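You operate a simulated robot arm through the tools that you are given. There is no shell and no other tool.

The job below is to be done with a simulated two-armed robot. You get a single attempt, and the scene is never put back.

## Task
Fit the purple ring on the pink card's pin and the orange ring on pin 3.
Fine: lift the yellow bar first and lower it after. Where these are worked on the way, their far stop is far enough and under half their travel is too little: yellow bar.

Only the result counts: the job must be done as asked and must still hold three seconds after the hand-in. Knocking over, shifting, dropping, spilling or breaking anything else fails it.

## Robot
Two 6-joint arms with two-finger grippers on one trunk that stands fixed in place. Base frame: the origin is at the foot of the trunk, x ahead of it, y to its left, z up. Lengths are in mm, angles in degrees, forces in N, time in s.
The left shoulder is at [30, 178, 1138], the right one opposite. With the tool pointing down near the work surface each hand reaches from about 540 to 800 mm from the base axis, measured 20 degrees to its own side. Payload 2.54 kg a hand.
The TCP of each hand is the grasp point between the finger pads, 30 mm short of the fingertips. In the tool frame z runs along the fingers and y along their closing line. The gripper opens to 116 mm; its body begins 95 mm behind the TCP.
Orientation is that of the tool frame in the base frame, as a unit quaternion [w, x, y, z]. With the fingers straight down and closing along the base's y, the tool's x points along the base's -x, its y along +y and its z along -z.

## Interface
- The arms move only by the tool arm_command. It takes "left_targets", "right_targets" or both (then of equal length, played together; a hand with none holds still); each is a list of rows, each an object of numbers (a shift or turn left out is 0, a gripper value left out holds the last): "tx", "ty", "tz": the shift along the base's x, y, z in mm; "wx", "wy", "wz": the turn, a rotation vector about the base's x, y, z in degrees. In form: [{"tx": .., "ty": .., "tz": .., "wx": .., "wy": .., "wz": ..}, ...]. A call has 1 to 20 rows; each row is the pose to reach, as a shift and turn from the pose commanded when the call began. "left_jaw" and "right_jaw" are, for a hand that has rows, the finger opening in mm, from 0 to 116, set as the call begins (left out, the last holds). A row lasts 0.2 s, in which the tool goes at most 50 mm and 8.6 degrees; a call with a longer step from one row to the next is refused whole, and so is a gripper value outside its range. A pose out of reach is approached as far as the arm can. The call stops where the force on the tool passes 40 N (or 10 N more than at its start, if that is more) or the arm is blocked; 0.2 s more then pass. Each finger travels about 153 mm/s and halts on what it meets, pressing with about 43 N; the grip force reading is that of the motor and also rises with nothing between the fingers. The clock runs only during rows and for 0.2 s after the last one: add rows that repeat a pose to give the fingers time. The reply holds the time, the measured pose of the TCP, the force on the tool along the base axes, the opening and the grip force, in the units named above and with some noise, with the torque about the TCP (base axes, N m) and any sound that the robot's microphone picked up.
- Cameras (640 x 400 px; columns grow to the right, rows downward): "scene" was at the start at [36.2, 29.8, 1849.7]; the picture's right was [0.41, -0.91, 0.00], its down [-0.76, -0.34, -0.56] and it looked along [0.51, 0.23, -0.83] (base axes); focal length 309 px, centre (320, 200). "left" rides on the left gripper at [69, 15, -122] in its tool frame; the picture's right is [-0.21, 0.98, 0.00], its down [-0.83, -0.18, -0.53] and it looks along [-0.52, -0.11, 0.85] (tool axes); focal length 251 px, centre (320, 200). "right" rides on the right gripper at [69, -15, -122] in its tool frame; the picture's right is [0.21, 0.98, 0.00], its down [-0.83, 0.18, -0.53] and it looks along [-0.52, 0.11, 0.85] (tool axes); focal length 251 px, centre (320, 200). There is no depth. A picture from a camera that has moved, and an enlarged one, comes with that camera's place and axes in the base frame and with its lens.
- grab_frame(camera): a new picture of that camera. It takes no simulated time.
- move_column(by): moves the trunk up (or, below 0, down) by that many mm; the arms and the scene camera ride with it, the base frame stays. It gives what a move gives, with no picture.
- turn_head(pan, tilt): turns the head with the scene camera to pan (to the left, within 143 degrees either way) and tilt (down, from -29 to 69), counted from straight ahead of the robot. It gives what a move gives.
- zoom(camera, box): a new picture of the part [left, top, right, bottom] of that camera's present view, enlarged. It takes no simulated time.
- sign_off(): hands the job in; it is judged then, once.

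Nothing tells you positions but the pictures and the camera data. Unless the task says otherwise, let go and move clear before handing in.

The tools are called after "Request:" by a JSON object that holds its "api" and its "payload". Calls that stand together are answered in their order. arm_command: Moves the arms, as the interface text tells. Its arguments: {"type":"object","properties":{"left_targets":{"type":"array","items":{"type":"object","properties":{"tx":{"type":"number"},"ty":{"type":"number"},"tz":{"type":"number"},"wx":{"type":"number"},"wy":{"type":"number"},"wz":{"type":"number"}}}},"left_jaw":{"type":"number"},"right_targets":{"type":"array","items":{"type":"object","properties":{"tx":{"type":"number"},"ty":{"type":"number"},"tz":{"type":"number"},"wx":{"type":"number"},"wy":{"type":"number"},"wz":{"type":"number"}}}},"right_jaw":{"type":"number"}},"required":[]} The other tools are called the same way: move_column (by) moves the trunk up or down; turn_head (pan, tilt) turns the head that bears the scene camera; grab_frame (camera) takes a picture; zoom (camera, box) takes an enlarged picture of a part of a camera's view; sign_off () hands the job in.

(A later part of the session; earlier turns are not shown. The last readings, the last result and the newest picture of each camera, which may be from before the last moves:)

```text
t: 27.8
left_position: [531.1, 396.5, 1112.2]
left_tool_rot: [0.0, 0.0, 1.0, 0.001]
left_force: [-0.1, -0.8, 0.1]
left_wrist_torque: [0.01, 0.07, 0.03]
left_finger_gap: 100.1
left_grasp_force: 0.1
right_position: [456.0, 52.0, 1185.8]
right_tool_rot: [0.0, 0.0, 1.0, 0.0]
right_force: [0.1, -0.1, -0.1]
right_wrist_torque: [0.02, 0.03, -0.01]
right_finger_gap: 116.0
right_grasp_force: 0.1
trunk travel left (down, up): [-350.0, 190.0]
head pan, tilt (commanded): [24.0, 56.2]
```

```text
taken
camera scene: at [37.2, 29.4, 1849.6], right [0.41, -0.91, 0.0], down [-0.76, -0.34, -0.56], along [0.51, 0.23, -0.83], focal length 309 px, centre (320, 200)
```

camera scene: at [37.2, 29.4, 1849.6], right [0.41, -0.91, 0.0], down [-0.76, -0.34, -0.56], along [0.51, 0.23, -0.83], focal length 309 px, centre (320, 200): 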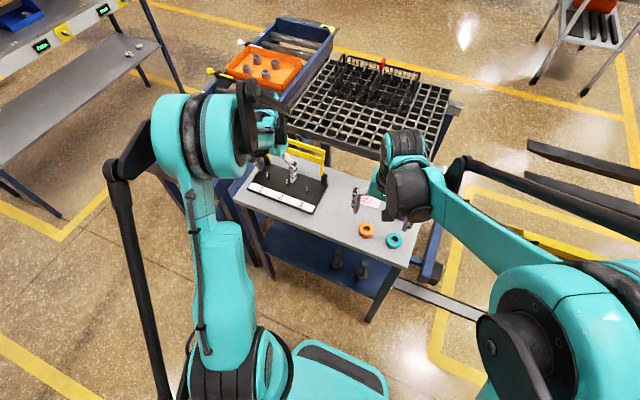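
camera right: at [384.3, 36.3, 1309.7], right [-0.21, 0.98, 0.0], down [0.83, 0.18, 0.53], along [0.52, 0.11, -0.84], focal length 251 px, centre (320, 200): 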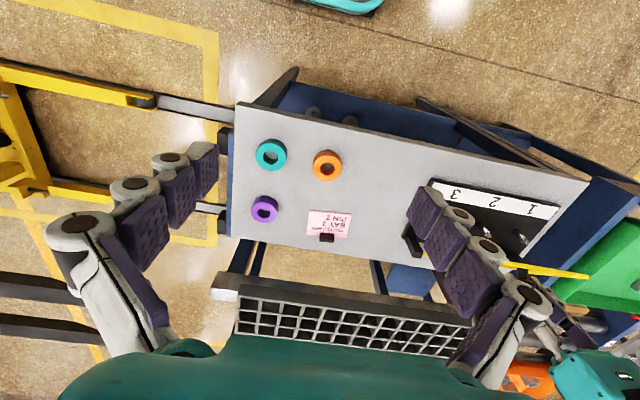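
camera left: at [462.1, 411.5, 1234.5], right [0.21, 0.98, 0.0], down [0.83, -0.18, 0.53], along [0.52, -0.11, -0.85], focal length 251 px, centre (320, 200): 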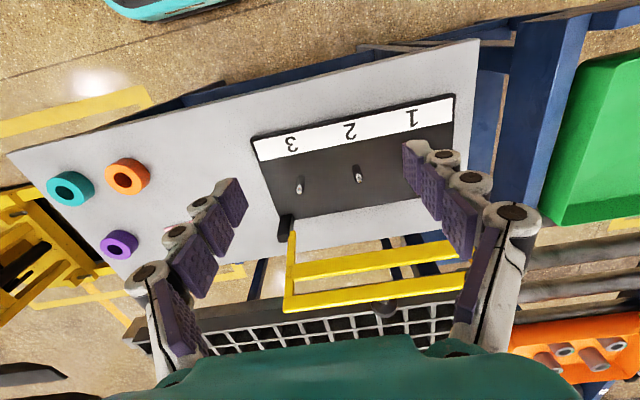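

Request:
{"api": "zoom", "payload": {"camera": "left", "box": [240, 80, 480, 230]}}

Request:
{"api": "zoom", "payload": {"camera": "left", "box": [20, 130, 180, 280]}}

Request:
{"api": "zoom", "payload": {"camera": "scene", "box": [230, 150, 340, 220]}}

Request:
{"api": "zoom", "payload": {"camera": "right", "box": [230, 120, 370, 250]}}

```text
2.67 times, centred on (360, 155) of left
camera zoom: at [462.1, 411.5, 1234.5], right [0.21, 0.98, 0.0], down [0.83, -0.18, 0.53], along [0.52, -0.11, -0.85], focal length 670 px, centre (213, 320)
```

zoom: 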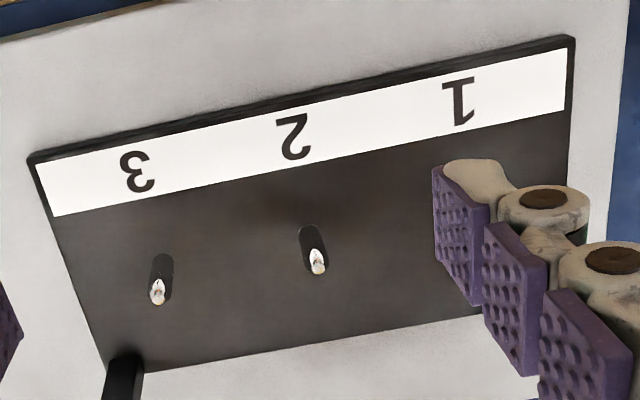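

```text
2.67 times, centred on (100, 205) of left
camera zoom: at [462.1, 411.5, 1234.5], right [0.21, 0.98, 0.0], down [0.83, -0.18, 0.53], along [0.52, -0.11, -0.85], focal length 670 px, centre (907, 187)
```

zoom: 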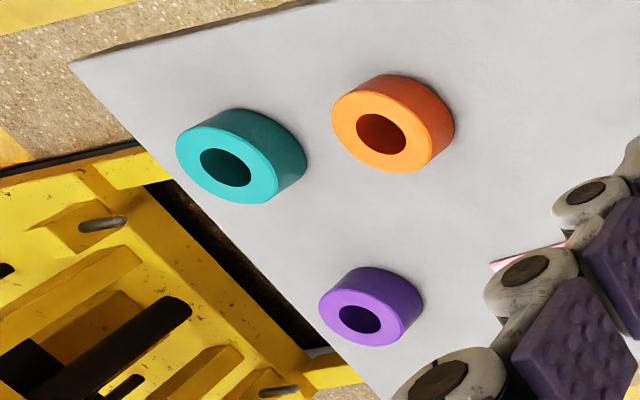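

```text
5.71 times, centred on (285, 185) of scene
camera zoom: at [37.2, 29.4, 1849.6], right [0.41, -0.91, 0.0], down [-0.76, -0.34, -0.56], along [0.51, 0.23, -0.83], focal length 1766 px, centre (520, 286)
```

zoom: 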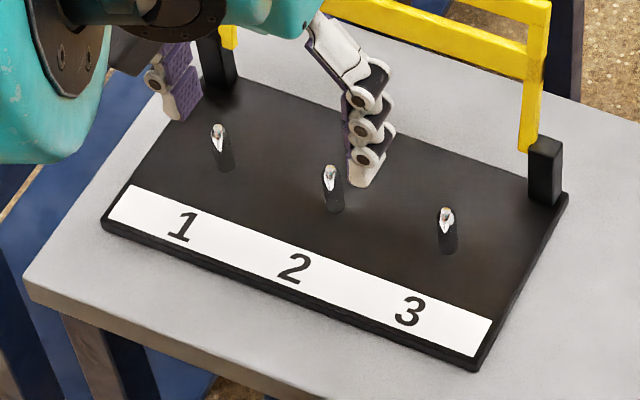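

```text
3.08 times, centred on (300, 185) of right
camera zoom: at [386.7, 35.4, 1309.0], right [-0.21, 0.98, 0.0], down [0.83, 0.18, 0.53], along [0.52, 0.11, -0.85], focal length 774 px, centre (382, 246)
```

zoom: 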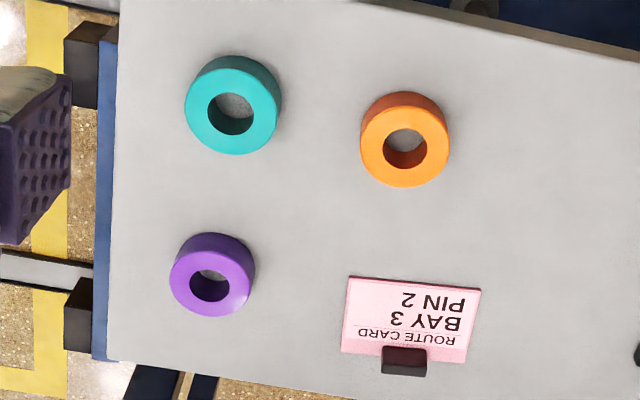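

The pins are near (630, 346) for pin 3 and (631, 431) for pin 2. The orange ring is near (569, 89) and the purple near (692, −14). The right hand sits in the way, so I'll move it aside to its own side first.

Request:
{"api": "arm_command", "payload": {"right_targets": [{"ty": -40, "tx": 5}, {"ty": -80, "tx": 10}, {"ty": -120, "tx": 15}, {"ty": -160, "tx": 20}, {"ty": -200, "tx": 25}, {"ty": -240, "tx": 30}, {"ty": -280, "tx": 35}, {"ty": -310, "tx": 40}, {"ty": -310, "tx": 40}]}}

Request:
{"api": "grab_frame", "payload": {"camera": "scene"}}

Request:
{"api": "zoom", "payload": {"camera": "scene", "box": [310, 170, 420, 250]}}

```text
t: 29.8
left_position: [531.8, 397.9, 1112.0]
left_tool_rot: [0.0, 0.0, 1.0, 0.0]
left_force: [0.4, -0.3, -0.8]
left_wrist_torque: [0.0, -0.03, 0.01]
left_finger_gap: 99.8
left_grasp_force: 0.0
right_position: [494.2, -258.2, 1183.3]
right_tool_rot: [0.0, 0.0, 1.0, 0.0]
right_force: [0.2, -0.6, -0.2]
right_wrist_torque: [-0.04, 0.01, 0.03]
right_finger_gap: 116.0
right_grasp_force: 0.1
trunk travel left (down, up): [-350.0, 190.0]
head pan, tilt (commanded): [24.0, 56.2]
```

```text
taken
camera scene: at [36.1, 30.4, 1849.6], right [0.41, -0.91, 0.0], down [-0.76, -0.34, -0.56], along [0.51, 0.23, -0.83], focal length 309 px, centre (320, 200)
```

scene: 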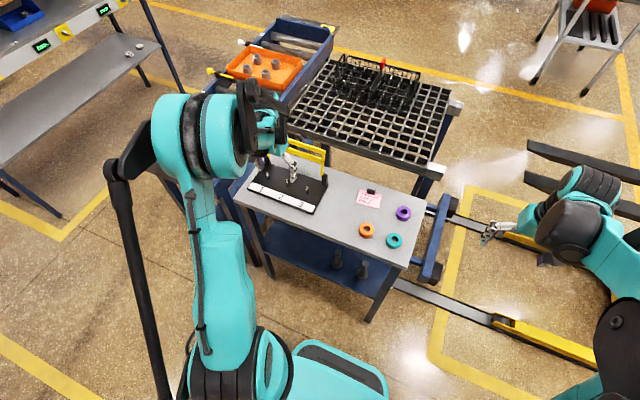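

```text
5.00 times, centred on (365, 210) of scene
camera zoom: at [36.1, 30.4, 1849.6], right [0.41, -0.91, 0.0], down [-0.76, -0.34, -0.56], along [0.51, 0.23, -0.83], focal length 1545 px, centre (95, 150)
```

zoom: 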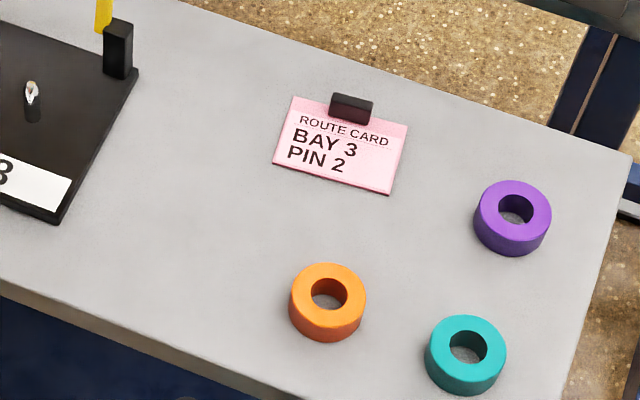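

The right hand is clear. I'll bring the left hand over the orange ring and check alignment with its own camera before descending.

Request:
{"api": "arm_command", "payload": {"left_targets": [{"tx": 5, "ty": -40}, {"tx": 10, "ty": -80}, {"tx": 15, "ty": -120}, {"tx": 20, "ty": -160}, {"tx": 25, "ty": -200, "tz": -10}, {"tx": 30, "ty": -240, "tz": -30}, {"tx": 35, "ty": -280, "tz": -60}, {"tx": 37, "ty": -309, "tz": -90}, {"tx": 37, "ty": -309, "tz": -110}, {"tx": 37, "ty": -309, "tz": -110}], "left_jaw": 84}}

Request:
{"api": "grab_frame", "payload": {"camera": "left"}}

Request:
{"api": "zoom", "payload": {"camera": "left", "box": [220, 100, 420, 225]}}

```text
refused: row 7 steps farther than a row can; nothing moved
```

```text
taken
camera left: at [461.8, 412.2, 1234.6], right [0.21, 0.98, 0.0], down [0.83, -0.18, 0.53], along [0.52, -0.11, -0.85], focal length 251 px, centre (320, 200)
```

left: 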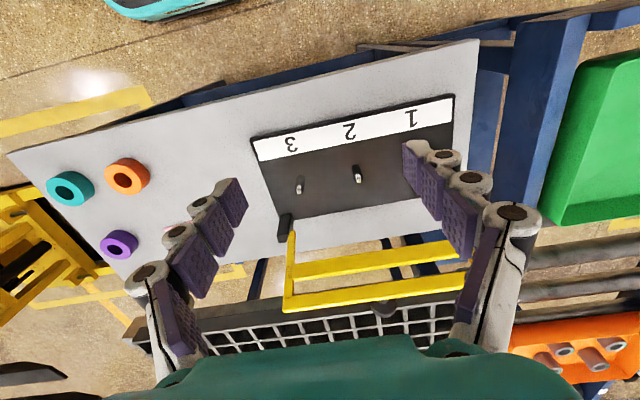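

```text
3.20 times, centred on (320, 162) of left
camera zoom: at [461.8, 412.2, 1234.6], right [0.21, 0.98, 0.0], down [0.83, -0.18, 0.53], along [0.52, -0.11, -0.85], focal length 805 px, centre (320, 320)
```

zoom: 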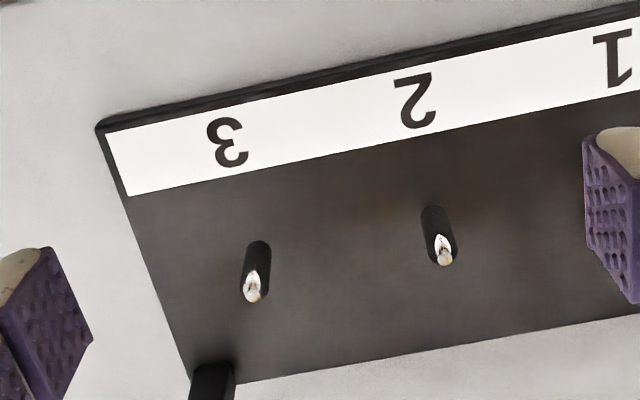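

Request:
{"api": "arm_command", "payload": {"left_targets": [{"tx": 5, "ty": -40}, {"tx": 10, "ty": -80}, {"tx": 15, "ty": -120}, {"tx": 20, "ty": -160}, {"tx": 25, "ty": -200, "tz": -10}, {"tx": 30, "ty": -235, "tz": -30}, {"tx": 35, "ty": -270, "tz": -55}, {"tx": 37, "ty": -300, "tz": -80}, {"tx": 37, "ty": -309, "tz": -110}, {"tx": 37, "ty": -309, "tz": -110}], "left_jaw": 84}}

Request:
{"api": "grab_frame", "payload": {"camera": "left"}}

Request:
{"api": "zoom", "payload": {"camera": "left", "box": [220, 100, 420, 225]}}

```text
t: 32.0
left_position: [566.0, 88.4, 1002.4]
left_tool_rot: [0.0, 0.0, 1.0, 0.001]
left_force: [-1.0, -0.4, 0.1]
left_wrist_torque: [0.03, -0.03, 0.02]
left_finger_gap: 83.9
left_grasp_force: 0.2
right_position: [493.6, -257.3, 1184.6]
right_tool_rot: [0.001, 0.0, 1.0, 0.0]
right_force: [-0.5, 0.5, -0.3]
right_wrist_torque: [0.0, -0.03, 0.02]
right_finger_gap: 116.0
right_grasp_force: 0.1
trunk travel left (down, up): [-350.0, 190.0]
head pan, tilt (commanded): [24.0, 56.2]
```

```text
taken
camera left: at [495.8, 103.1, 1123.9], right [0.21, 0.98, 0.0], down [0.83, -0.18, 0.53], along [0.52, -0.11, -0.85], focal length 251 px, centre (320, 200)
```

left: 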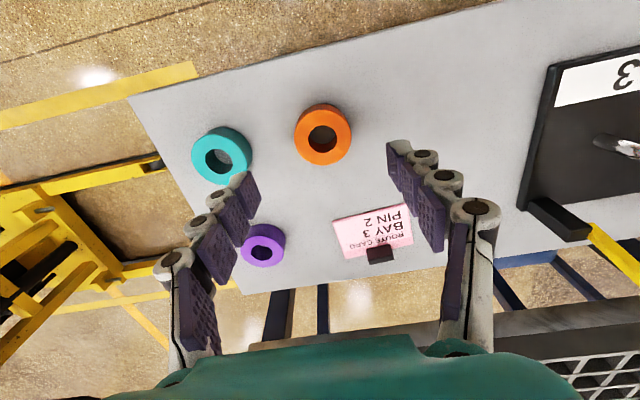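

```text
3.20 times, centred on (320, 162) of left
camera zoom: at [495.8, 103.1, 1123.9], right [0.21, 0.98, 0.0], down [0.83, -0.18, 0.53], along [0.52, -0.11, -0.85], focal length 805 px, centre (320, 320)
```

zoom: 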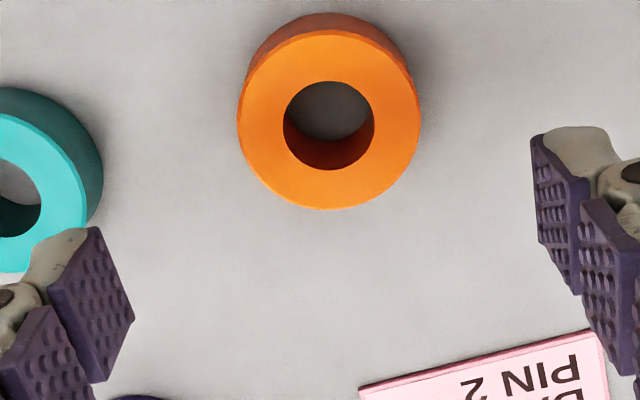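

The orange ring's centre is near (569.5, 90), 53 mm across with a 26 mm hole. I'll narrow the fingers to clear the teal ring, centre on the ring and come down partway.

Request:
{"api": "arm_command", "payload": {"left_targets": [{"tx": 2, "ty": 1, "tz": -20}, {"tx": 3.5, "ty": 1.9, "tz": -40}, {"tx": 3.5, "ty": 1.9, "tz": -58}, {"tx": 3.5, "ty": 1.9, "tz": -58}], "left_jaw": 72}}

Request:
{"api": "grab_frame", "payload": {"camera": "left"}}

Request:
{"api": "zoom", "payload": {"camera": "left", "box": [220, 100, 420, 225]}}

Request:
{"api": "zoom", "payload": {"camera": "scene", "box": [310, 170, 420, 250]}}

```text
t: 33.0
left_position: [571.3, 92.5, 945.2]
left_tool_rot: [-0.001, 0.001, 1.0, 0.001]
left_force: [0.3, 1.4, -0.2]
left_wrist_torque: [-0.01, 0.01, 0.0]
left_finger_gap: 71.9
left_grasp_force: 0.2
right_position: [493.8, -257.9, 1183.8]
right_tool_rot: [0.001, 0.0, 1.0, 0.0]
right_force: [0.9, -0.2, -0.7]
right_wrist_torque: [0.0, -0.04, 0.05]
right_finger_gap: 116.0
right_grasp_force: 0.0
trunk travel left (down, up): [-350.0, 190.0]
head pan, tilt (commanded): [24.0, 56.2]
```

```text
taken
camera left: at [501.0, 107.1, 1066.9], right [0.21, 0.98, 0.0], down [0.83, -0.18, 0.53], along [0.52, -0.11, -0.85], focal length 251 px, centre (320, 200)
```

left: 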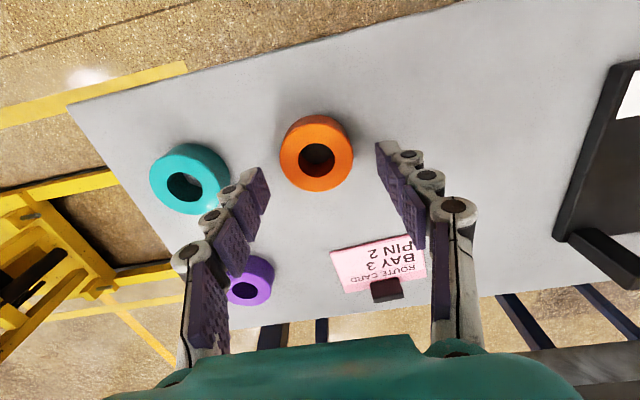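

```text
3.20 times, centred on (320, 162) of left
camera zoom: at [501.0, 107.1, 1066.9], right [0.21, 0.98, 0.0], down [0.83, -0.18, 0.53], along [0.52, -0.11, -0.85], focal length 805 px, centre (320, 320)
```

zoom: 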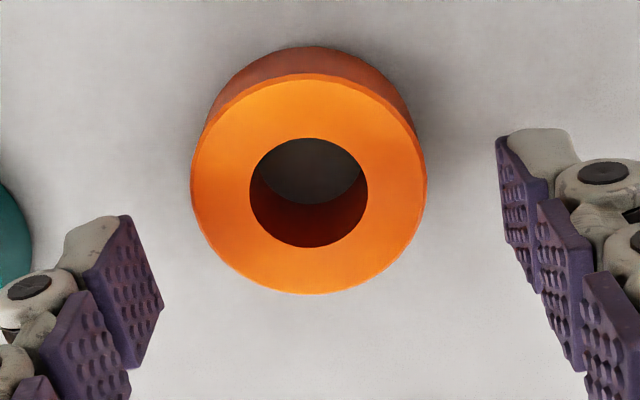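

```text
5.00 times, centred on (365, 210) of scene
camera zoom: at [35.7, 29.6, 1849.7], right [0.41, -0.91, 0.0], down [-0.76, -0.34, -0.56], along [0.51, 0.23, -0.83], focal length 1545 px, centre (95, 150)
```

zoom: 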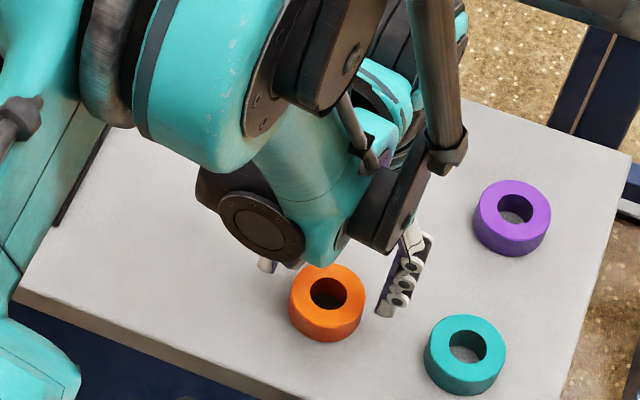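

Request:
{"api": "arm_command", "payload": {"left_targets": [{"ty": -2, "tz": -12}, {"ty": -2, "tz": -24}, {"ty": -2, "tz": -32}, {"ty": -2, "tz": -38}, {"ty": -2, "tz": -38}]}}

Request:
{"api": "zoom", "payload": {"camera": "left", "box": [220, 110, 420, 235]}}

Request:
{"api": "zoom", "payload": {"camera": "scene", "box": [340, 200, 410, 250]}}

```text
t: 34.2
left_position: [572.4, 89.8, 907.1]
left_tool_rot: [0.0, 0.0, 1.0, 0.001]
left_force: [-0.2, -0.4, -0.1]
left_wrist_torque: [-0.02, 0.0, 0.02]
left_finger_gap: 71.9
left_grasp_force: 0.1
right_position: [494.8, -257.8, 1184.0]
right_tool_rot: [-0.001, 0.0, 1.0, 0.001]
right_force: [-0.1, -0.5, 0.8]
right_wrist_torque: [-0.01, 0.03, 0.0]
right_finger_gap: 116.0
right_grasp_force: 0.0
trunk travel left (down, up): [-350.0, 190.0]
head pan, tilt (commanded): [24.0, 56.2]
```

```text
3.20 times, centred on (320, 172) of left
camera zoom: at [502.8, 105.1, 1029.1], right [0.21, 0.98, 0.0], down [0.83, -0.18, 0.53], along [0.52, -0.11, -0.85], focal length 805 px, centre (320, 288)
```

zoom: 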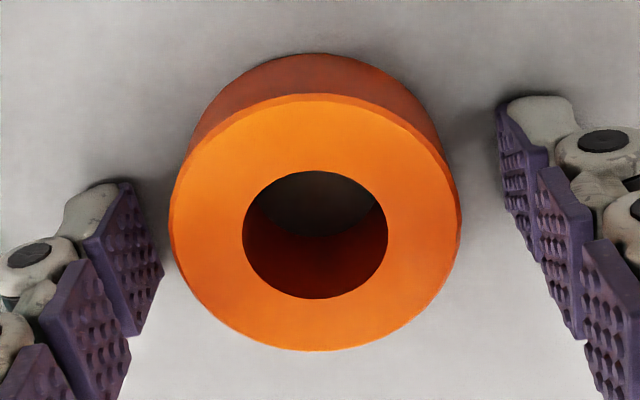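

```text
8.00 times, centred on (375, 225) of scene
camera zoom: at [36.1, 29.6, 1849.7], right [0.41, -0.91, 0.0], down [-0.76, -0.34, -0.56], along [0.51, 0.23, -0.83], focal length 2472 px, centre (-120, 0)
```

zoom: 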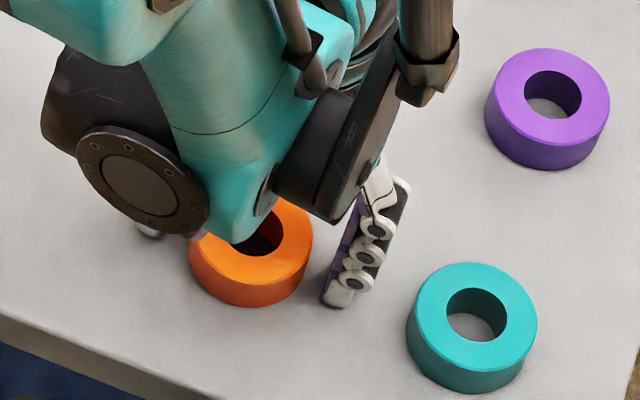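

The ring is centred between the fingers to within 2 mm. I'll shift 2 mm toward the robot and close on it.

Request:
{"api": "arm_command", "payload": {"left_targets": [{"tx": -2}, {"tx": -2}]}}

Request:
{"api": "arm_command", "payload": {"left_targets": [{"tx": 0}, {"tx": 0}, {"tx": 0}], "left_jaw": 40}}

```text
t: 34.8
left_position: [570.5, 89.6, 905.4]
left_tool_rot: [0.001, 0.0, 1.0, 0.0]
left_force: [-1.4, -0.3, 0.2]
left_wrist_torque: [0.0, -0.01, 0.03]
left_finger_gap: 72.1
left_grasp_force: 0.0
right_position: [494.0, -257.0, 1185.1]
right_tool_rot: [0.0, -0.001, 1.0, 0.0]
right_force: [-0.8, 0.1, 0.6]
right_wrist_torque: [0.02, 0.01, 0.0]
right_finger_gap: 116.1
right_grasp_force: 0.0
trunk travel left (down, up): [-350.0, 190.0]
head pan, tilt (commanded): [24.0, 56.2]
```

```text
t: 35.4
left_position: [568.8, 88.9, 909.1]
left_tool_rot: [0.002, 0.0, 1.0, 0.0]
left_force: [-0.8, -1.5, 23.4]
left_wrist_torque: [0.01, 0.04, -0.04]
left_finger_gap: 50.1
left_grasp_force: 43.3
right_position: [491.7, -258.7, 1186.4]
right_tool_rot: [0.001, 0.0, 1.0, 0.0]
right_force: [-0.4, 0.0, 0.4]
right_wrist_torque: [-0.07, 0.01, 0.0]
right_finger_gap: 115.8
right_grasp_force: 0.0
trunk travel left (down, up): [-350.0, 190.0]
head pan, tilt (commanded): [24.0, 56.2]
stopped in row 2 (left hand): the force on the tool passed its limit at 43 N (the readings are from after the stop); the commanded pose is now the measured one
```

The fingers closed on the ring (gap 50 mm), but the fingertips pressed the table as they closed. I'll lift slightly to relieve it and check the grip.

Request:
{"api": "arm_command", "payload": {"left_targets": [{"tz": 3}, {"tz": 8}, {"tz": 15}, {"tz": 15}]}}

Request:
{"api": "zoom", "payload": {"camera": "left", "box": [220, 110, 420, 235]}}

Request:
{"api": "zoom", "payload": {"camera": "scene", "box": [340, 200, 410, 250]}}

```text
t: 36.4
left_position: [570.3, 90.4, 922.0]
left_tool_rot: [0.001, 0.0, 1.0, 0.0]
left_force: [-0.7, 0.6, -1.5]
left_wrist_torque: [0.04, 0.01, -0.02]
left_finger_gap: 50.3
left_grasp_force: 42.6
right_position: [495.4, -257.7, 1184.8]
right_tool_rot: [0.0, 0.002, 1.0, 0.0]
right_force: [0.0, 0.6, 0.1]
right_wrist_torque: [0.02, 0.04, 0.03]
right_finger_gap: 116.0
right_grasp_force: 0.1
trunk travel left (down, up): [-350.0, 190.0]
head pan, tilt (commanded): [24.0, 56.2]
```

```text
3.20 times, centred on (320, 172) of left
camera zoom: at [501.0, 105.7, 1044.3], right [0.21, 0.98, 0.0], down [0.83, -0.18, 0.53], along [0.52, -0.11, -0.85], focal length 805 px, centre (320, 288)
```

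zoom: 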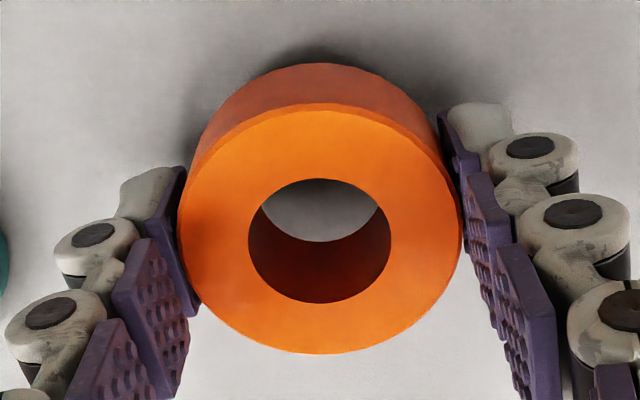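

```text
8.00 times, centred on (375, 225) of scene
camera zoom: at [36.6, 29.7, 1849.6], right [0.41, -0.91, 0.0], down [-0.76, -0.34, -0.56], along [0.51, 0.23, -0.83], focal length 2472 px, centre (-120, 0)
```

zoom: 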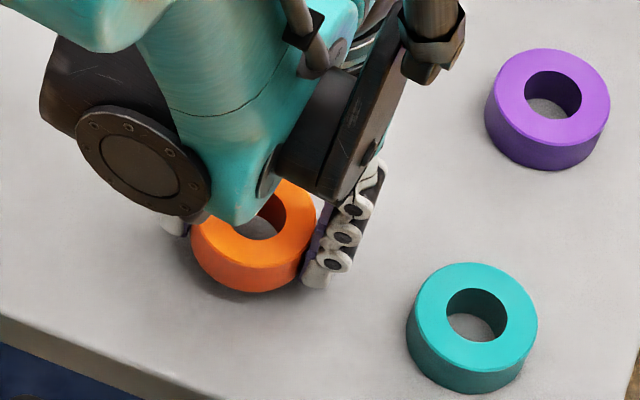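

The orange ring is held level with its bottom about flush with the fingertips. I'll lift it well above the pins and carry it over pin 3.

Request:
{"api": "arm_command", "payload": {"left_targets": [{"tz": 30}, {"tz": 60}, {"tz": 90, "ty": 10}, {"tz": 90, "tx": 10, "ty": 45}, {"tz": 90, "tx": 20, "ty": 80}, {"tz": 90, "tx": 28, "ty": 115}, {"tz": 90, "tx": 36, "ty": 150}, {"tz": 90, "tx": 44, "ty": 185}, {"tz": 90, "tx": 52, "ty": 220}, {"tz": 90, "tx": 57.5, "ty": 245}, {"tz": 90, "tx": 57.5, "ty": 255.5}, {"tz": 90, "tx": 57.5, "ty": 255.5}]}}

Request:
{"api": "grab_frame", "payload": {"camera": "left"}}

Request:
{"api": "zoom", "payload": {"camera": "left", "box": [220, 110, 420, 235]}}

Request:
{"api": "zoom", "payload": {"camera": "scene", "box": [240, 140, 340, 220]}}

```text
t: 39.0
left_position: [627.9, 347.8, 1012.1]
left_tool_rot: [0.001, 0.0, 1.0, 0.001]
left_force: [0.1, -0.8, -3.0]
left_wrist_torque: [0.01, -0.01, 0.01]
left_finger_gap: 50.1
left_grasp_force: 42.5
right_position: [495.2, -257.9, 1185.1]
right_tool_rot: [0.0, 0.0, 1.0, 0.0]
right_force: [0.1, 0.2, 0.0]
right_wrist_torque: [-0.02, -0.02, 0.02]
right_finger_gap: 115.9
right_grasp_force: 0.1
trunk travel left (down, up): [-350.0, 190.0]
head pan, tilt (commanded): [24.0, 56.2]
```

```text
taken
camera left: at [558.8, 362.1, 1134.3], right [0.21, 0.98, 0.0], down [0.83, -0.18, 0.53], along [0.52, -0.11, -0.85], focal length 251 px, centre (320, 200)
```

left: 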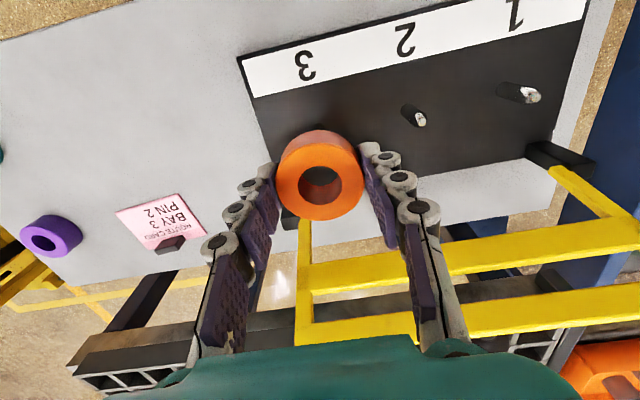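

```text
3.20 times, centred on (320, 172) of left
camera zoom: at [558.8, 362.1, 1134.3], right [0.21, 0.98, 0.0], down [0.83, -0.18, 0.53], along [0.52, -0.11, -0.85], focal length 805 px, centre (320, 288)
```

zoom: 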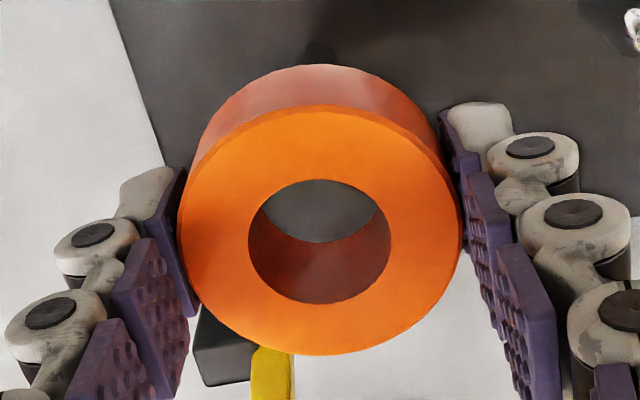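

```text
5.00 times, centred on (290, 180) of scene
camera zoom: at [36.8, 29.8, 1849.6], right [0.41, -0.91, 0.0], down [-0.76, -0.34, -0.56], along [0.51, 0.23, -0.83], focal length 1545 px, centre (470, 300)
```

zoom: 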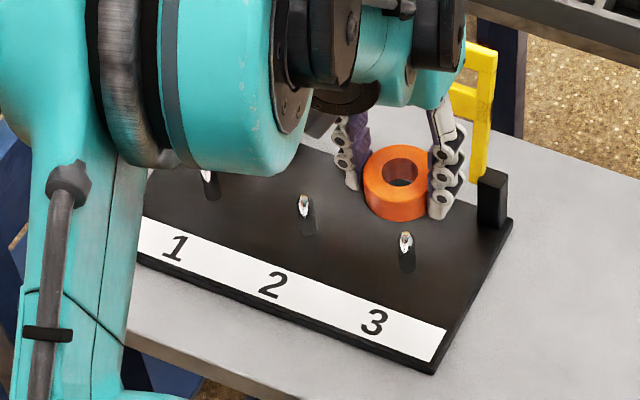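

Request:
{"api": "zoom", "payload": {"camera": "left", "box": [380, 70, 560, 150]}}

Request:
{"api": "zoom", "payload": {"camera": "left", "box": [290, 110, 350, 150]}}

Request:
{"api": "zoom", "payload": {"camera": "scene", "box": [290, 160, 340, 200]}}

```text
3.56 times, centred on (470, 110) of left
camera zoom: at [558.8, 362.1, 1134.3], right [0.21, 0.98, 0.0], down [0.83, -0.18, 0.53], along [0.52, -0.11, -0.85], focal length 894 px, centre (-213, 520)
```

zoom: 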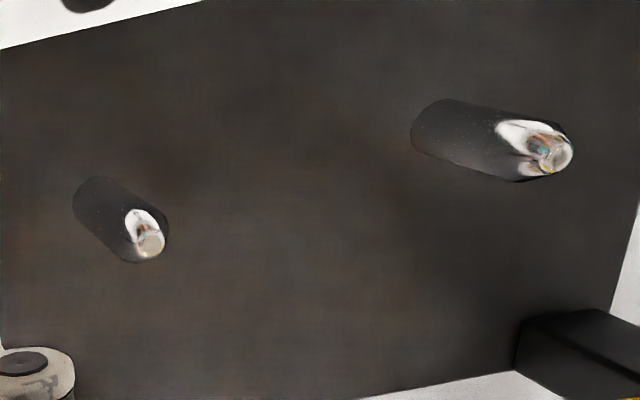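

```text
10.00 times, centred on (320, 130) of left
camera zoom: at [558.8, 362.1, 1134.3], right [0.21, 0.98, 0.0], down [0.83, -0.18, 0.53], along [0.52, -0.11, -0.85], focal length 2514 px, centre (320, 900)
```

zoom: 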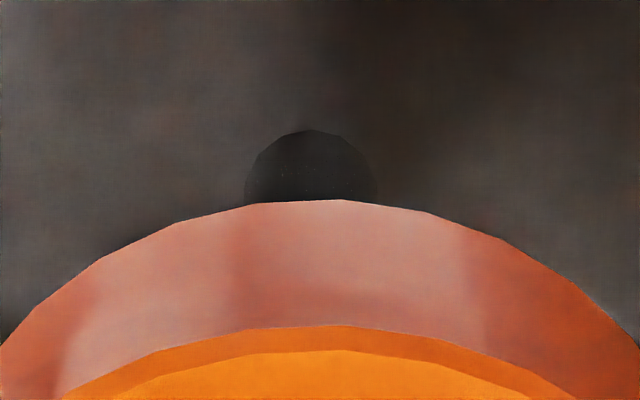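

```text
10.00 times, centred on (315, 180) of scene
camera zoom: at [36.8, 29.8, 1849.6], right [0.41, -0.91, 0.0], down [-0.76, -0.34, -0.56], along [0.51, 0.23, -0.83], focal length 3090 px, centre (370, 400)
```

zoom: 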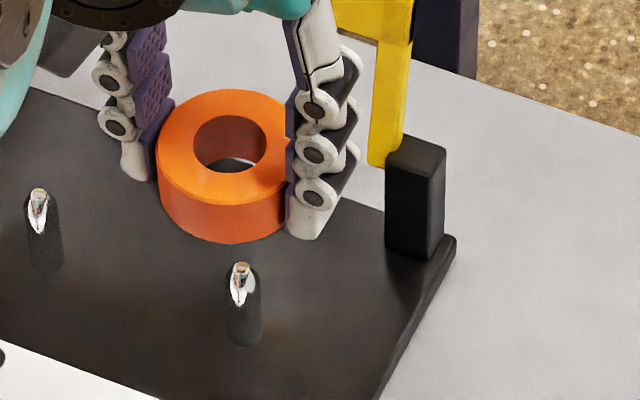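

The ring needs about 3 mm more in x to sit over pin 3, whose tip I take to be near z 925. I'll make that correction, come down to just above the tip and look again.

Request:
{"api": "arm_command", "payload": {"left_targets": [{"tx": 3, "ty": -1, "tz": -15}, {"tx": 3, "ty": -1, "tz": -30}, {"tx": 3, "ty": -1, "tz": -42}, {"tx": 3, "ty": -1, "tz": -42}]}}

Request:
{"api": "zoom", "payload": {"camera": "left", "box": [260, 110, 380, 210]}}

Request:
{"api": "zoom", "payload": {"camera": "scene", "box": [290, 160, 340, 200]}}

```text
t: 40.0
left_position: [631.8, 345.5, 968.8]
left_tool_rot: [0.001, 0.0, 1.0, 0.0]
left_force: [1.0, 0.5, -2.7]
left_wrist_torque: [0.01, -0.03, 0.0]
left_finger_gap: 50.2
left_grasp_force: 43.0
right_position: [495.5, -257.2, 1184.5]
right_tool_rot: [0.0, -0.001, 1.0, 0.001]
right_force: [0.3, -0.3, 1.1]
right_wrist_torque: [0.03, 0.01, 0.0]
right_finger_gap: 115.9
right_grasp_force: 0.1
trunk travel left (down, up): [-350.0, 190.0]
head pan, tilt (commanded): [24.0, 56.2]
```

```text
4.00 times, centred on (320, 160) of left
camera zoom: at [561.8, 360.1, 1091.7], right [0.21, 0.98, 0.0], down [0.83, -0.18, 0.53], along [0.52, -0.11, -0.85], focal length 1006 px, centre (320, 360)
```

zoom: 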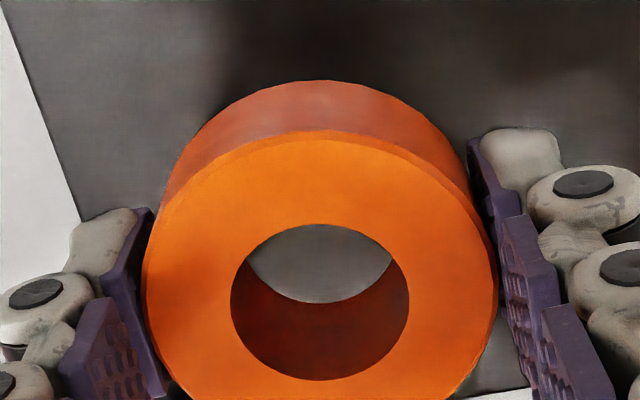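

```text
10.00 times, centred on (315, 180) of scene
camera zoom: at [36.4, 29.8, 1849.7], right [0.41, -0.91, 0.0], down [-0.76, -0.34, -0.56], along [0.51, 0.23, -0.83], focal length 3090 px, centre (370, 400)
```

zoom: 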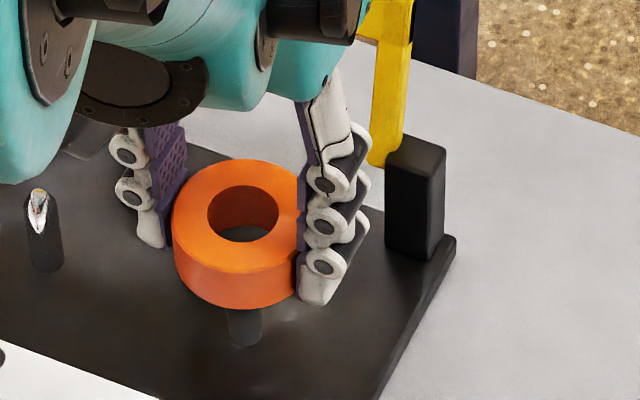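

Request:
{"api": "arm_command", "payload": {"left_targets": [{"tx": -1, "ty": 1, "tz": -6}, {"tx": -1, "ty": 1, "tz": -12}, {"tx": -1, "ty": 1, "tz": -18}, {"tx": -1, "ty": 1, "tz": -24}, {"tx": -1, "ty": 1, "tz": -24}]}}

Request:
{"api": "zoom", "payload": {"camera": "left", "box": [260, 130, 380, 230]}}

Request:
{"api": "zoom", "payload": {"camera": "scene", "box": [290, 160, 340, 200]}}

```text
t: 41.2
left_position: [630.4, 344.9, 945.5]
left_tool_rot: [0.001, 0.0, 1.0, 0.0]
left_force: [-0.3, 0.1, -2.5]
left_wrist_torque: [-0.02, 0.0, 0.0]
left_finger_gap: 50.5
left_grasp_force: 42.9
right_position: [494.6, -257.9, 1185.6]
right_tool_rot: [0.0, 0.001, 1.0, -0.001]
right_force: [0.4, -0.2, -0.6]
right_wrist_torque: [0.0, 0.02, 0.01]
right_finger_gap: 116.1
right_grasp_force: 0.0
trunk travel left (down, up): [-350.0, 190.0]
head pan, tilt (commanded): [24.0, 56.2]
```

```text
4.00 times, centred on (320, 180) of left
camera zoom: at [561.0, 360.2, 1067.8], right [0.21, 0.98, 0.0], down [0.83, -0.18, 0.53], along [0.52, -0.11, -0.85], focal length 1006 px, centre (320, 280)
```

zoom: 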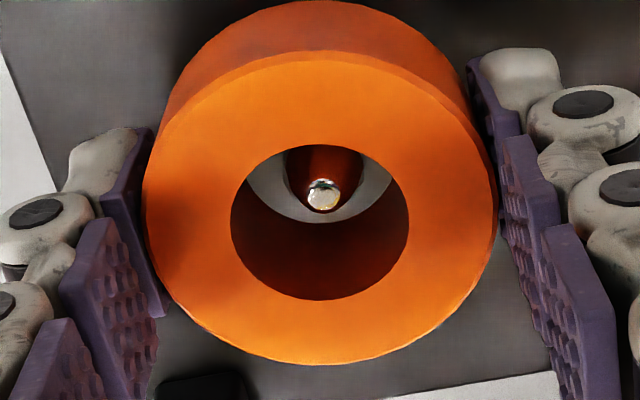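

```text
10.00 times, centred on (315, 180) of scene
camera zoom: at [36.4, 29.8, 1849.7], right [0.41, -0.91, 0.0], down [-0.76, -0.34, -0.56], along [0.51, 0.23, -0.83], focal length 3090 px, centre (370, 400)
```

zoom: 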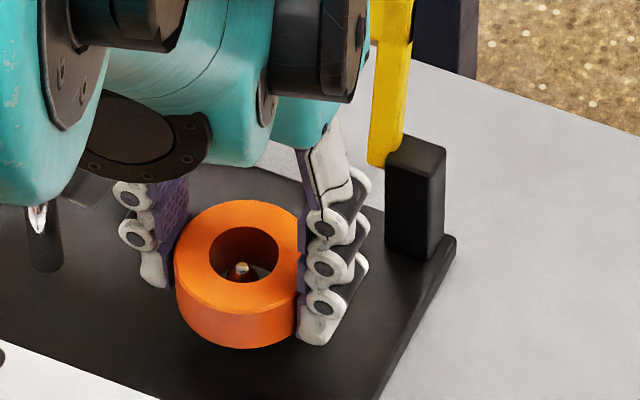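

The pin tip is inside the ring's hole with nothing touching. I'll continue down toward the plate.

Request:
{"api": "arm_command", "payload": {"left_targets": [{"tz": -5}, {"tz": -10}, {"tz": -15}, {"tz": -19}, {"tz": -22}, {"tz": -22}]}}

Request:
{"api": "zoom", "payload": {"camera": "left", "box": [260, 130, 380, 230]}}

Request:
{"api": "zoom", "payload": {"camera": "scene", "box": [290, 160, 340, 200]}}

```text
t: 42.6
left_position: [630.6, 345.0, 924.6]
left_tool_rot: [0.0, 0.001, 1.0, -0.001]
left_force: [-0.2, 0.2, -2.5]
left_wrist_torque: [0.01, 0.0, -0.02]
left_finger_gap: 50.2
left_grasp_force: 41.9
right_position: [494.0, -257.3, 1184.8]
right_tool_rot: [0.0, 0.0, 1.0, 0.001]
right_force: [-0.4, 0.2, 0.2]
right_wrist_torque: [0.05, 0.0, -0.03]
right_finger_gap: 115.8
right_grasp_force: 0.0
trunk travel left (down, up): [-350.0, 190.0]
head pan, tilt (commanded): [24.0, 56.2]
```

```text
4.00 times, centred on (320, 180) of left
camera zoom: at [561.4, 360.2, 1046.3], right [0.21, 0.98, 0.0], down [0.83, -0.18, 0.53], along [0.52, -0.11, -0.85], focal length 1006 px, centre (320, 280)
```

zoom: 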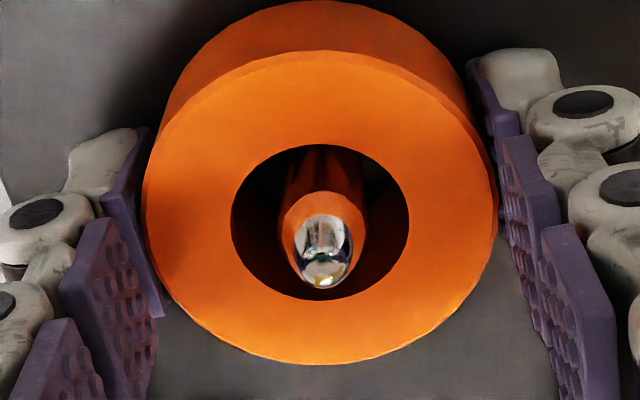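

```text
10.00 times, centred on (315, 180) of scene
camera zoom: at [36.5, 29.8, 1849.6], right [0.41, -0.91, 0.0], down [-0.76, -0.34, -0.56], along [0.51, 0.23, -0.83], focal length 3090 px, centre (370, 400)
```

zoom: 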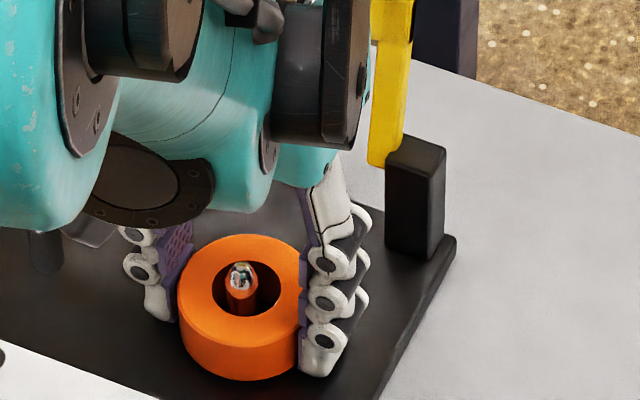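

Request:
{"api": "arm_command", "payload": {"left_targets": [{"tz": -1.5}, {"tz": -3}, {"tz": -3}]}}

```text
t: 43.4
left_position: [629.8, 345.7, 921.7]
left_tool_rot: [0.001, 0.0, 1.0, -0.001]
left_force: [0.9, 1.1, -3.0]
left_wrist_torque: [-0.02, 0.0, -0.02]
left_finger_gap: 49.9
left_grasp_force: 42.8
right_position: [494.9, -257.2, 1184.6]
right_tool_rot: [0.001, 0.0, 1.0, 0.0]
right_force: [0.2, -0.3, -0.4]
right_wrist_torque: [-0.01, 0.02, 0.02]
right_finger_gap: 115.7
right_grasp_force: 0.0
trunk travel left (down, up): [-350.0, 190.0]
head pan, tilt (commanded): [24.0, 56.2]
```

Request:
{"api": "arm_command", "payload": {"left_targets": [{"tz": -1.5}, {"tz": -3}, {"tz": -3}]}}

```text
t: 44.2
left_position: [630.9, 344.8, 919.8]
left_tool_rot: [0.003, 0.0, 1.0, 0.001]
left_force: [13.0, 8.7, 35.1]
left_wrist_torque: [-0.12, 0.08, 0.03]
left_finger_gap: 50.4
left_grasp_force: 42.7
right_position: [492.9, -258.8, 1185.6]
right_tool_rot: [0.001, 0.0, 1.0, 0.0]
right_force: [0.8, 0.3, -0.4]
right_wrist_torque: [-0.01, 0.0, -0.03]
right_finger_gap: 115.8
right_grasp_force: 0.1
trunk travel left (down, up): [-350.0, 190.0]
head pan, tilt (commanded): [24.0, 56.2]
```

Contact with the plate came at about z 920. I'll ease up 2 mm, open the fingers and leave the ring on the pin.

Request:
{"api": "arm_command", "payload": {"left_targets": [{"tz": 1}, {"tz": 2}, {"tz": 2}]}}

Request:
{"api": "arm_command", "payload": {"left_targets": [{"tz": 0}, {"tz": 0}, {"tz": 0}], "left_jaw": 68}}

Request:
{"api": "zoom", "payload": {"camera": "left", "box": [220, 110, 420, 235]}}

Request:
{"api": "zoom", "payload": {"camera": "scene", "box": [290, 160, 340, 200]}}

```text
t: 45.0
left_position: [630.0, 346.2, 921.5]
left_tool_rot: [0.001, 0.0, 1.0, 0.0]
left_force: [9.4, 6.3, 22.1]
left_wrist_torque: [0.24, -0.58, 0.02]
left_finger_gap: 50.2
left_grasp_force: 42.7
right_position: [493.7, -257.5, 1184.3]
right_tool_rot: [-0.001, 0.0, 1.0, 0.001]
right_force: [0.7, -0.2, -0.1]
right_wrist_torque: [-0.02, 0.0, -0.01]
right_finger_gap: 115.9
right_grasp_force: 0.1
trunk travel left (down, up): [-350.0, 190.0]
head pan, tilt (commanded): [24.0, 56.2]
```

```text
t: 45.8
left_position: [630.5, 344.8, 920.6]
left_tool_rot: [-0.001, 0.0, 1.0, 0.0]
left_force: [0.1, 0.8, 0.1]
left_wrist_torque: [-0.01, 0.01, 0.01]
left_finger_gap: 68.0
left_grasp_force: 0.0
right_position: [494.7, -257.9, 1184.0]
right_tool_rot: [0.001, 0.001, 1.0, 0.0]
right_force: [0.3, -0.1, 0.4]
right_wrist_torque: [0.01, 0.01, 0.01]
right_finger_gap: 116.0
right_grasp_force: 0.0
trunk travel left (down, up): [-350.0, 190.0]
head pan, tilt (commanded): [24.0, 56.2]
```

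```text
3.20 times, centred on (320, 172) of left
camera zoom: at [560.5, 360.3, 1042.5], right [0.21, 0.98, 0.0], down [0.83, -0.18, 0.53], along [0.52, -0.11, -0.85], focal length 805 px, centre (320, 288)
```

zoom: 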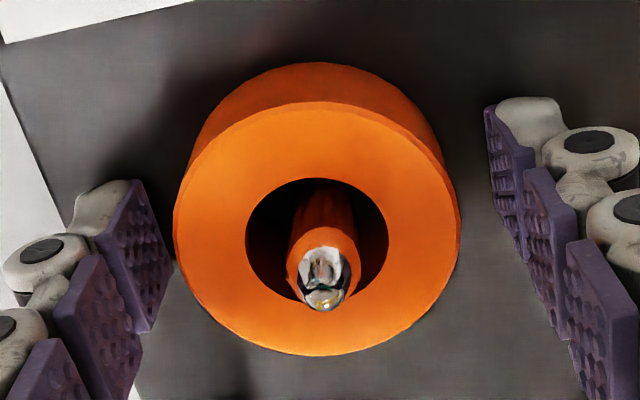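

```text
10.00 times, centred on (315, 180) of scene
camera zoom: at [36.5, 29.7, 1849.6], right [0.41, -0.91, 0.0], down [-0.76, -0.34, -0.56], along [0.51, 0.23, -0.83], focal length 3090 px, centre (370, 400)
```

zoom: 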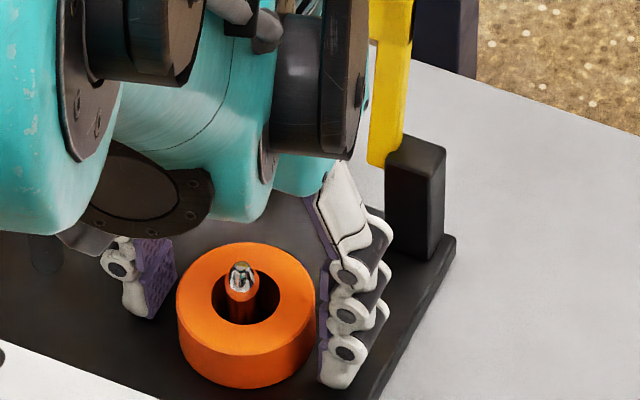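

The orange ring sits on pin 3. I'll lift off and travel to above the purple ring.

Request:
{"api": "arm_command", "payload": {"left_targets": [{"tz": 15}, {"tz": 50}, {"tz": 90}, {"tz": 90, "tx": 6, "ty": -40}, {"tz": 90, "tx": 12, "ty": -80}, {"tz": 90, "tx": 18, "ty": -120}, {"tz": 90, "tx": 24, "ty": -160}, {"tz": 90, "tx": 30, "ty": -200}, {"tz": 90, "tx": 36, "ty": -240}, {"tz": 90, "tx": 42, "ty": -280}, {"tz": 90, "tx": 50, "ty": -320}, {"tz": 85, "tx": 60, "ty": -356}, {"tz": 85, "tx": 60, "ty": -356}]}}

Request:
{"api": "grab_frame", "payload": {"camera": "left"}}

Request:
{"api": "grab_frame", "payload": {"camera": "scene"}}

Request:
{"api": "zoom", "payload": {"camera": "left", "box": [220, 100, 420, 225]}}

```text
t: 48.6
left_position: [689.3, -10.2, 1008.3]
left_tool_rot: [0.002, 0.0, 1.0, -0.001]
left_force: [0.4, 0.1, -0.5]
left_wrist_torque: [-0.01, -0.01, 0.02]
left_finger_gap: 67.9
left_grasp_force: 0.1
right_position: [494.7, -256.1, 1184.0]
right_tool_rot: [-0.001, 0.0, 1.0, 0.0]
right_force: [0.4, 0.2, 0.5]
right_wrist_torque: [-0.01, -0.01, -0.02]
right_finger_gap: 115.9
right_grasp_force: 0.0
trunk travel left (down, up): [-350.0, 190.0]
head pan, tilt (commanded): [24.0, 56.2]
```

```text
taken
camera left: at [619.1, 4.8, 1130.8], right [0.21, 0.98, 0.0], down [0.83, -0.18, 0.53], along [0.52, -0.11, -0.84], focal length 251 px, centre (320, 200)
```

left: 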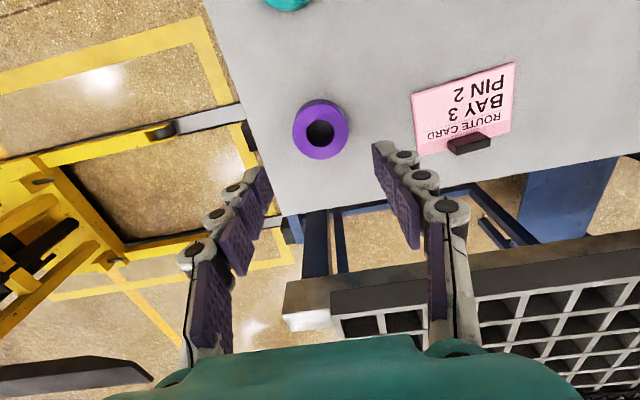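

```text
taken
camera scene: at [35.7, 30.7, 1849.7], right [0.41, -0.91, 0.0], down [-0.76, -0.34, -0.56], along [0.51, 0.23, -0.83], focal length 309 px, centre (320, 200)
```

scene: 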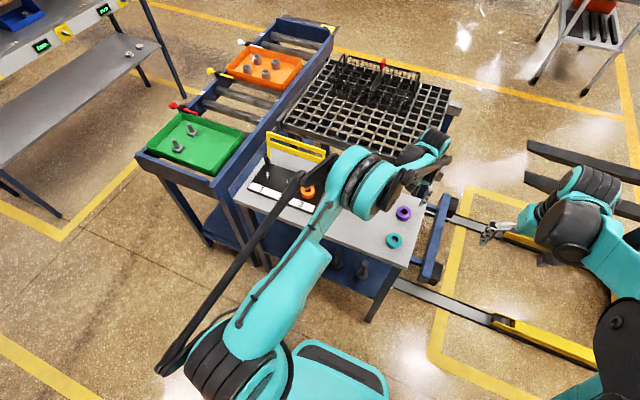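

```text
3.20 times, centred on (320, 162) of left
camera zoom: at [619.1, 4.8, 1130.8], right [0.21, 0.98, 0.0], down [0.83, -0.18, 0.53], along [0.52, -0.11, -0.84], focal length 805 px, centre (320, 320)
```

zoom: 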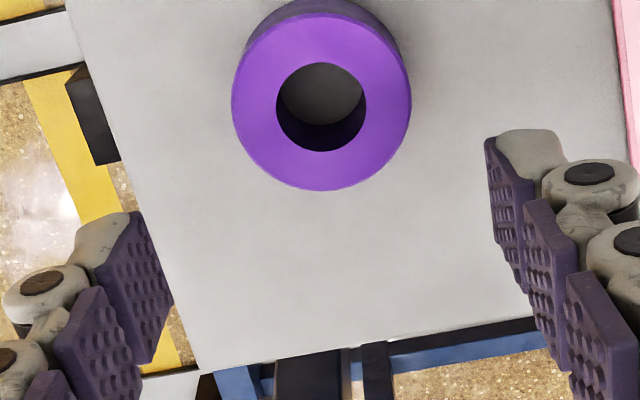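

The purple ring is almost exactly under the hand. I'll descend over it, a little higher than for the orange one so the tips do not press the table.

Request:
{"api": "arm_command", "payload": {"left_targets": [{"tx": 0.3, "ty": 0.3, "tz": -25}, {"tx": 0.3, "ty": 0.3, "tz": -45}, {"tx": 0.3, "ty": 0.3, "tz": -60}, {"tx": 0.3, "ty": 0.3, "tz": -60}], "left_jaw": 72}}

Request:
{"api": "zoom", "payload": {"camera": "left", "box": [220, 100, 420, 225]}}

```text
t: 49.6
left_position: [688.6, -10.9, 947.3]
left_tool_rot: [0.0, 0.0, 1.0, -0.001]
left_force: [-0.3, 0.2, -0.3]
left_wrist_torque: [0.02, -0.02, 0.0]
left_finger_gap: 72.0
left_grasp_force: 0.0
right_position: [495.0, -257.3, 1184.7]
right_tool_rot: [-0.001, 0.0, 1.0, 0.0]
right_force: [0.3, -0.4, 0.5]
right_wrist_torque: [-0.01, 0.02, 0.02]
right_finger_gap: 115.9
right_grasp_force: 0.1
trunk travel left (down, up): [-350.0, 190.0]
head pan, tilt (commanded): [24.0, 56.2]
```

```text
3.20 times, centred on (320, 162) of left
camera zoom: at [619.8, 3.9, 1069.0], right [0.21, 0.98, 0.0], down [0.83, -0.18, 0.53], along [0.52, -0.11, -0.85], focal length 805 px, centre (320, 320)
```

zoom: 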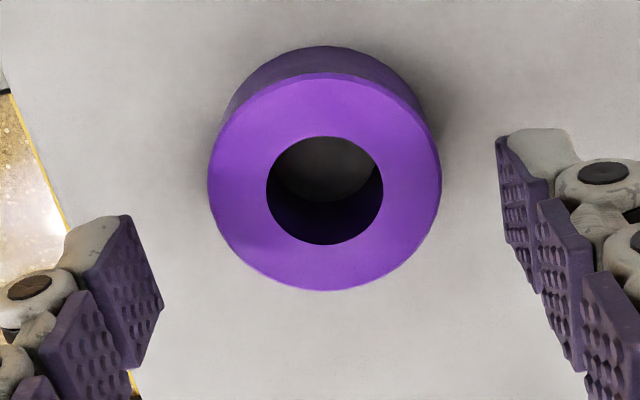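

Request:
{"api": "arm_command", "payload": {"left_targets": [{"tx": 0.5, "ty": 1.2, "tz": -12}, {"tx": 0.5, "ty": 1.2, "tz": -24}, {"tx": 0.5, "ty": 1.2, "tz": -32}, {"tx": 0.5, "ty": 1.2, "tz": -36}, {"tx": 0.5, "ty": 1.2, "tz": -36}]}}

Request:
{"api": "arm_command", "payload": {"left_targets": [{"tz": 0}, {"tz": 0}, {"tz": 0}], "left_jaw": 40}}

Request:
{"api": "zoom", "payload": {"camera": "left", "box": [220, 110, 420, 235]}}

```text
t: 50.8
left_position: [691.1, -8.2, 909.1]
left_tool_rot: [0.001, 0.0, 1.0, 0.0]
left_force: [-0.8, -0.5, 0.1]
left_wrist_torque: [-0.05, 0.01, 0.02]
left_finger_gap: 71.8
left_grasp_force: 0.1
right_position: [494.1, -258.2, 1184.8]
right_tool_rot: [0.0, 0.0, 1.0, 0.0]
right_force: [-1.0, -0.9, -0.4]
right_wrist_torque: [-0.01, 0.0, 0.04]
right_finger_gap: 116.1
right_grasp_force: 0.1
trunk travel left (down, up): [-350.0, 190.0]
head pan, tilt (commanded): [24.0, 56.2]
```

```text
t: 51.6
left_position: [689.8, -9.0, 909.0]
left_tool_rot: [0.001, 0.0, 1.0, -0.001]
left_force: [1.3, -0.9, 3.2]
left_wrist_torque: [-0.14, 0.02, 0.06]
left_finger_gap: 50.1
left_grasp_force: 43.3
right_position: [494.1, -258.8, 1185.1]
right_tool_rot: [0.0, 0.001, 1.0, 0.0]
right_force: [0.9, -0.1, 0.2]
right_wrist_torque: [0.01, -0.01, 0.0]
right_finger_gap: 116.0
right_grasp_force: 0.0
trunk travel left (down, up): [-350.0, 190.0]
head pan, tilt (commanded): [24.0, 56.2]
```

```text
3.20 times, centred on (320, 172) of left
camera zoom: at [620.9, 5.6, 1031.9], right [0.21, 0.98, 0.0], down [0.83, -0.18, 0.53], along [0.52, -0.11, -0.85], focal length 805 px, centre (320, 288)
```

zoom: 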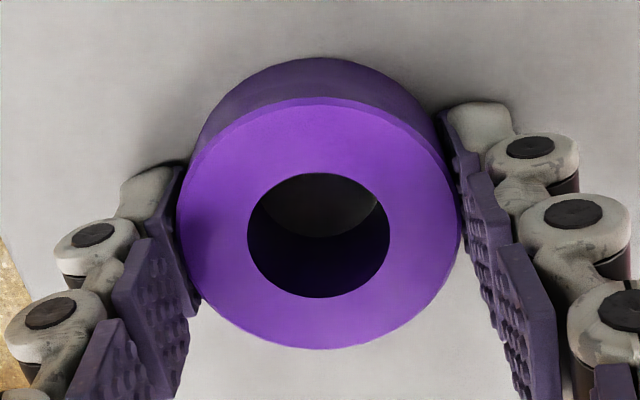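

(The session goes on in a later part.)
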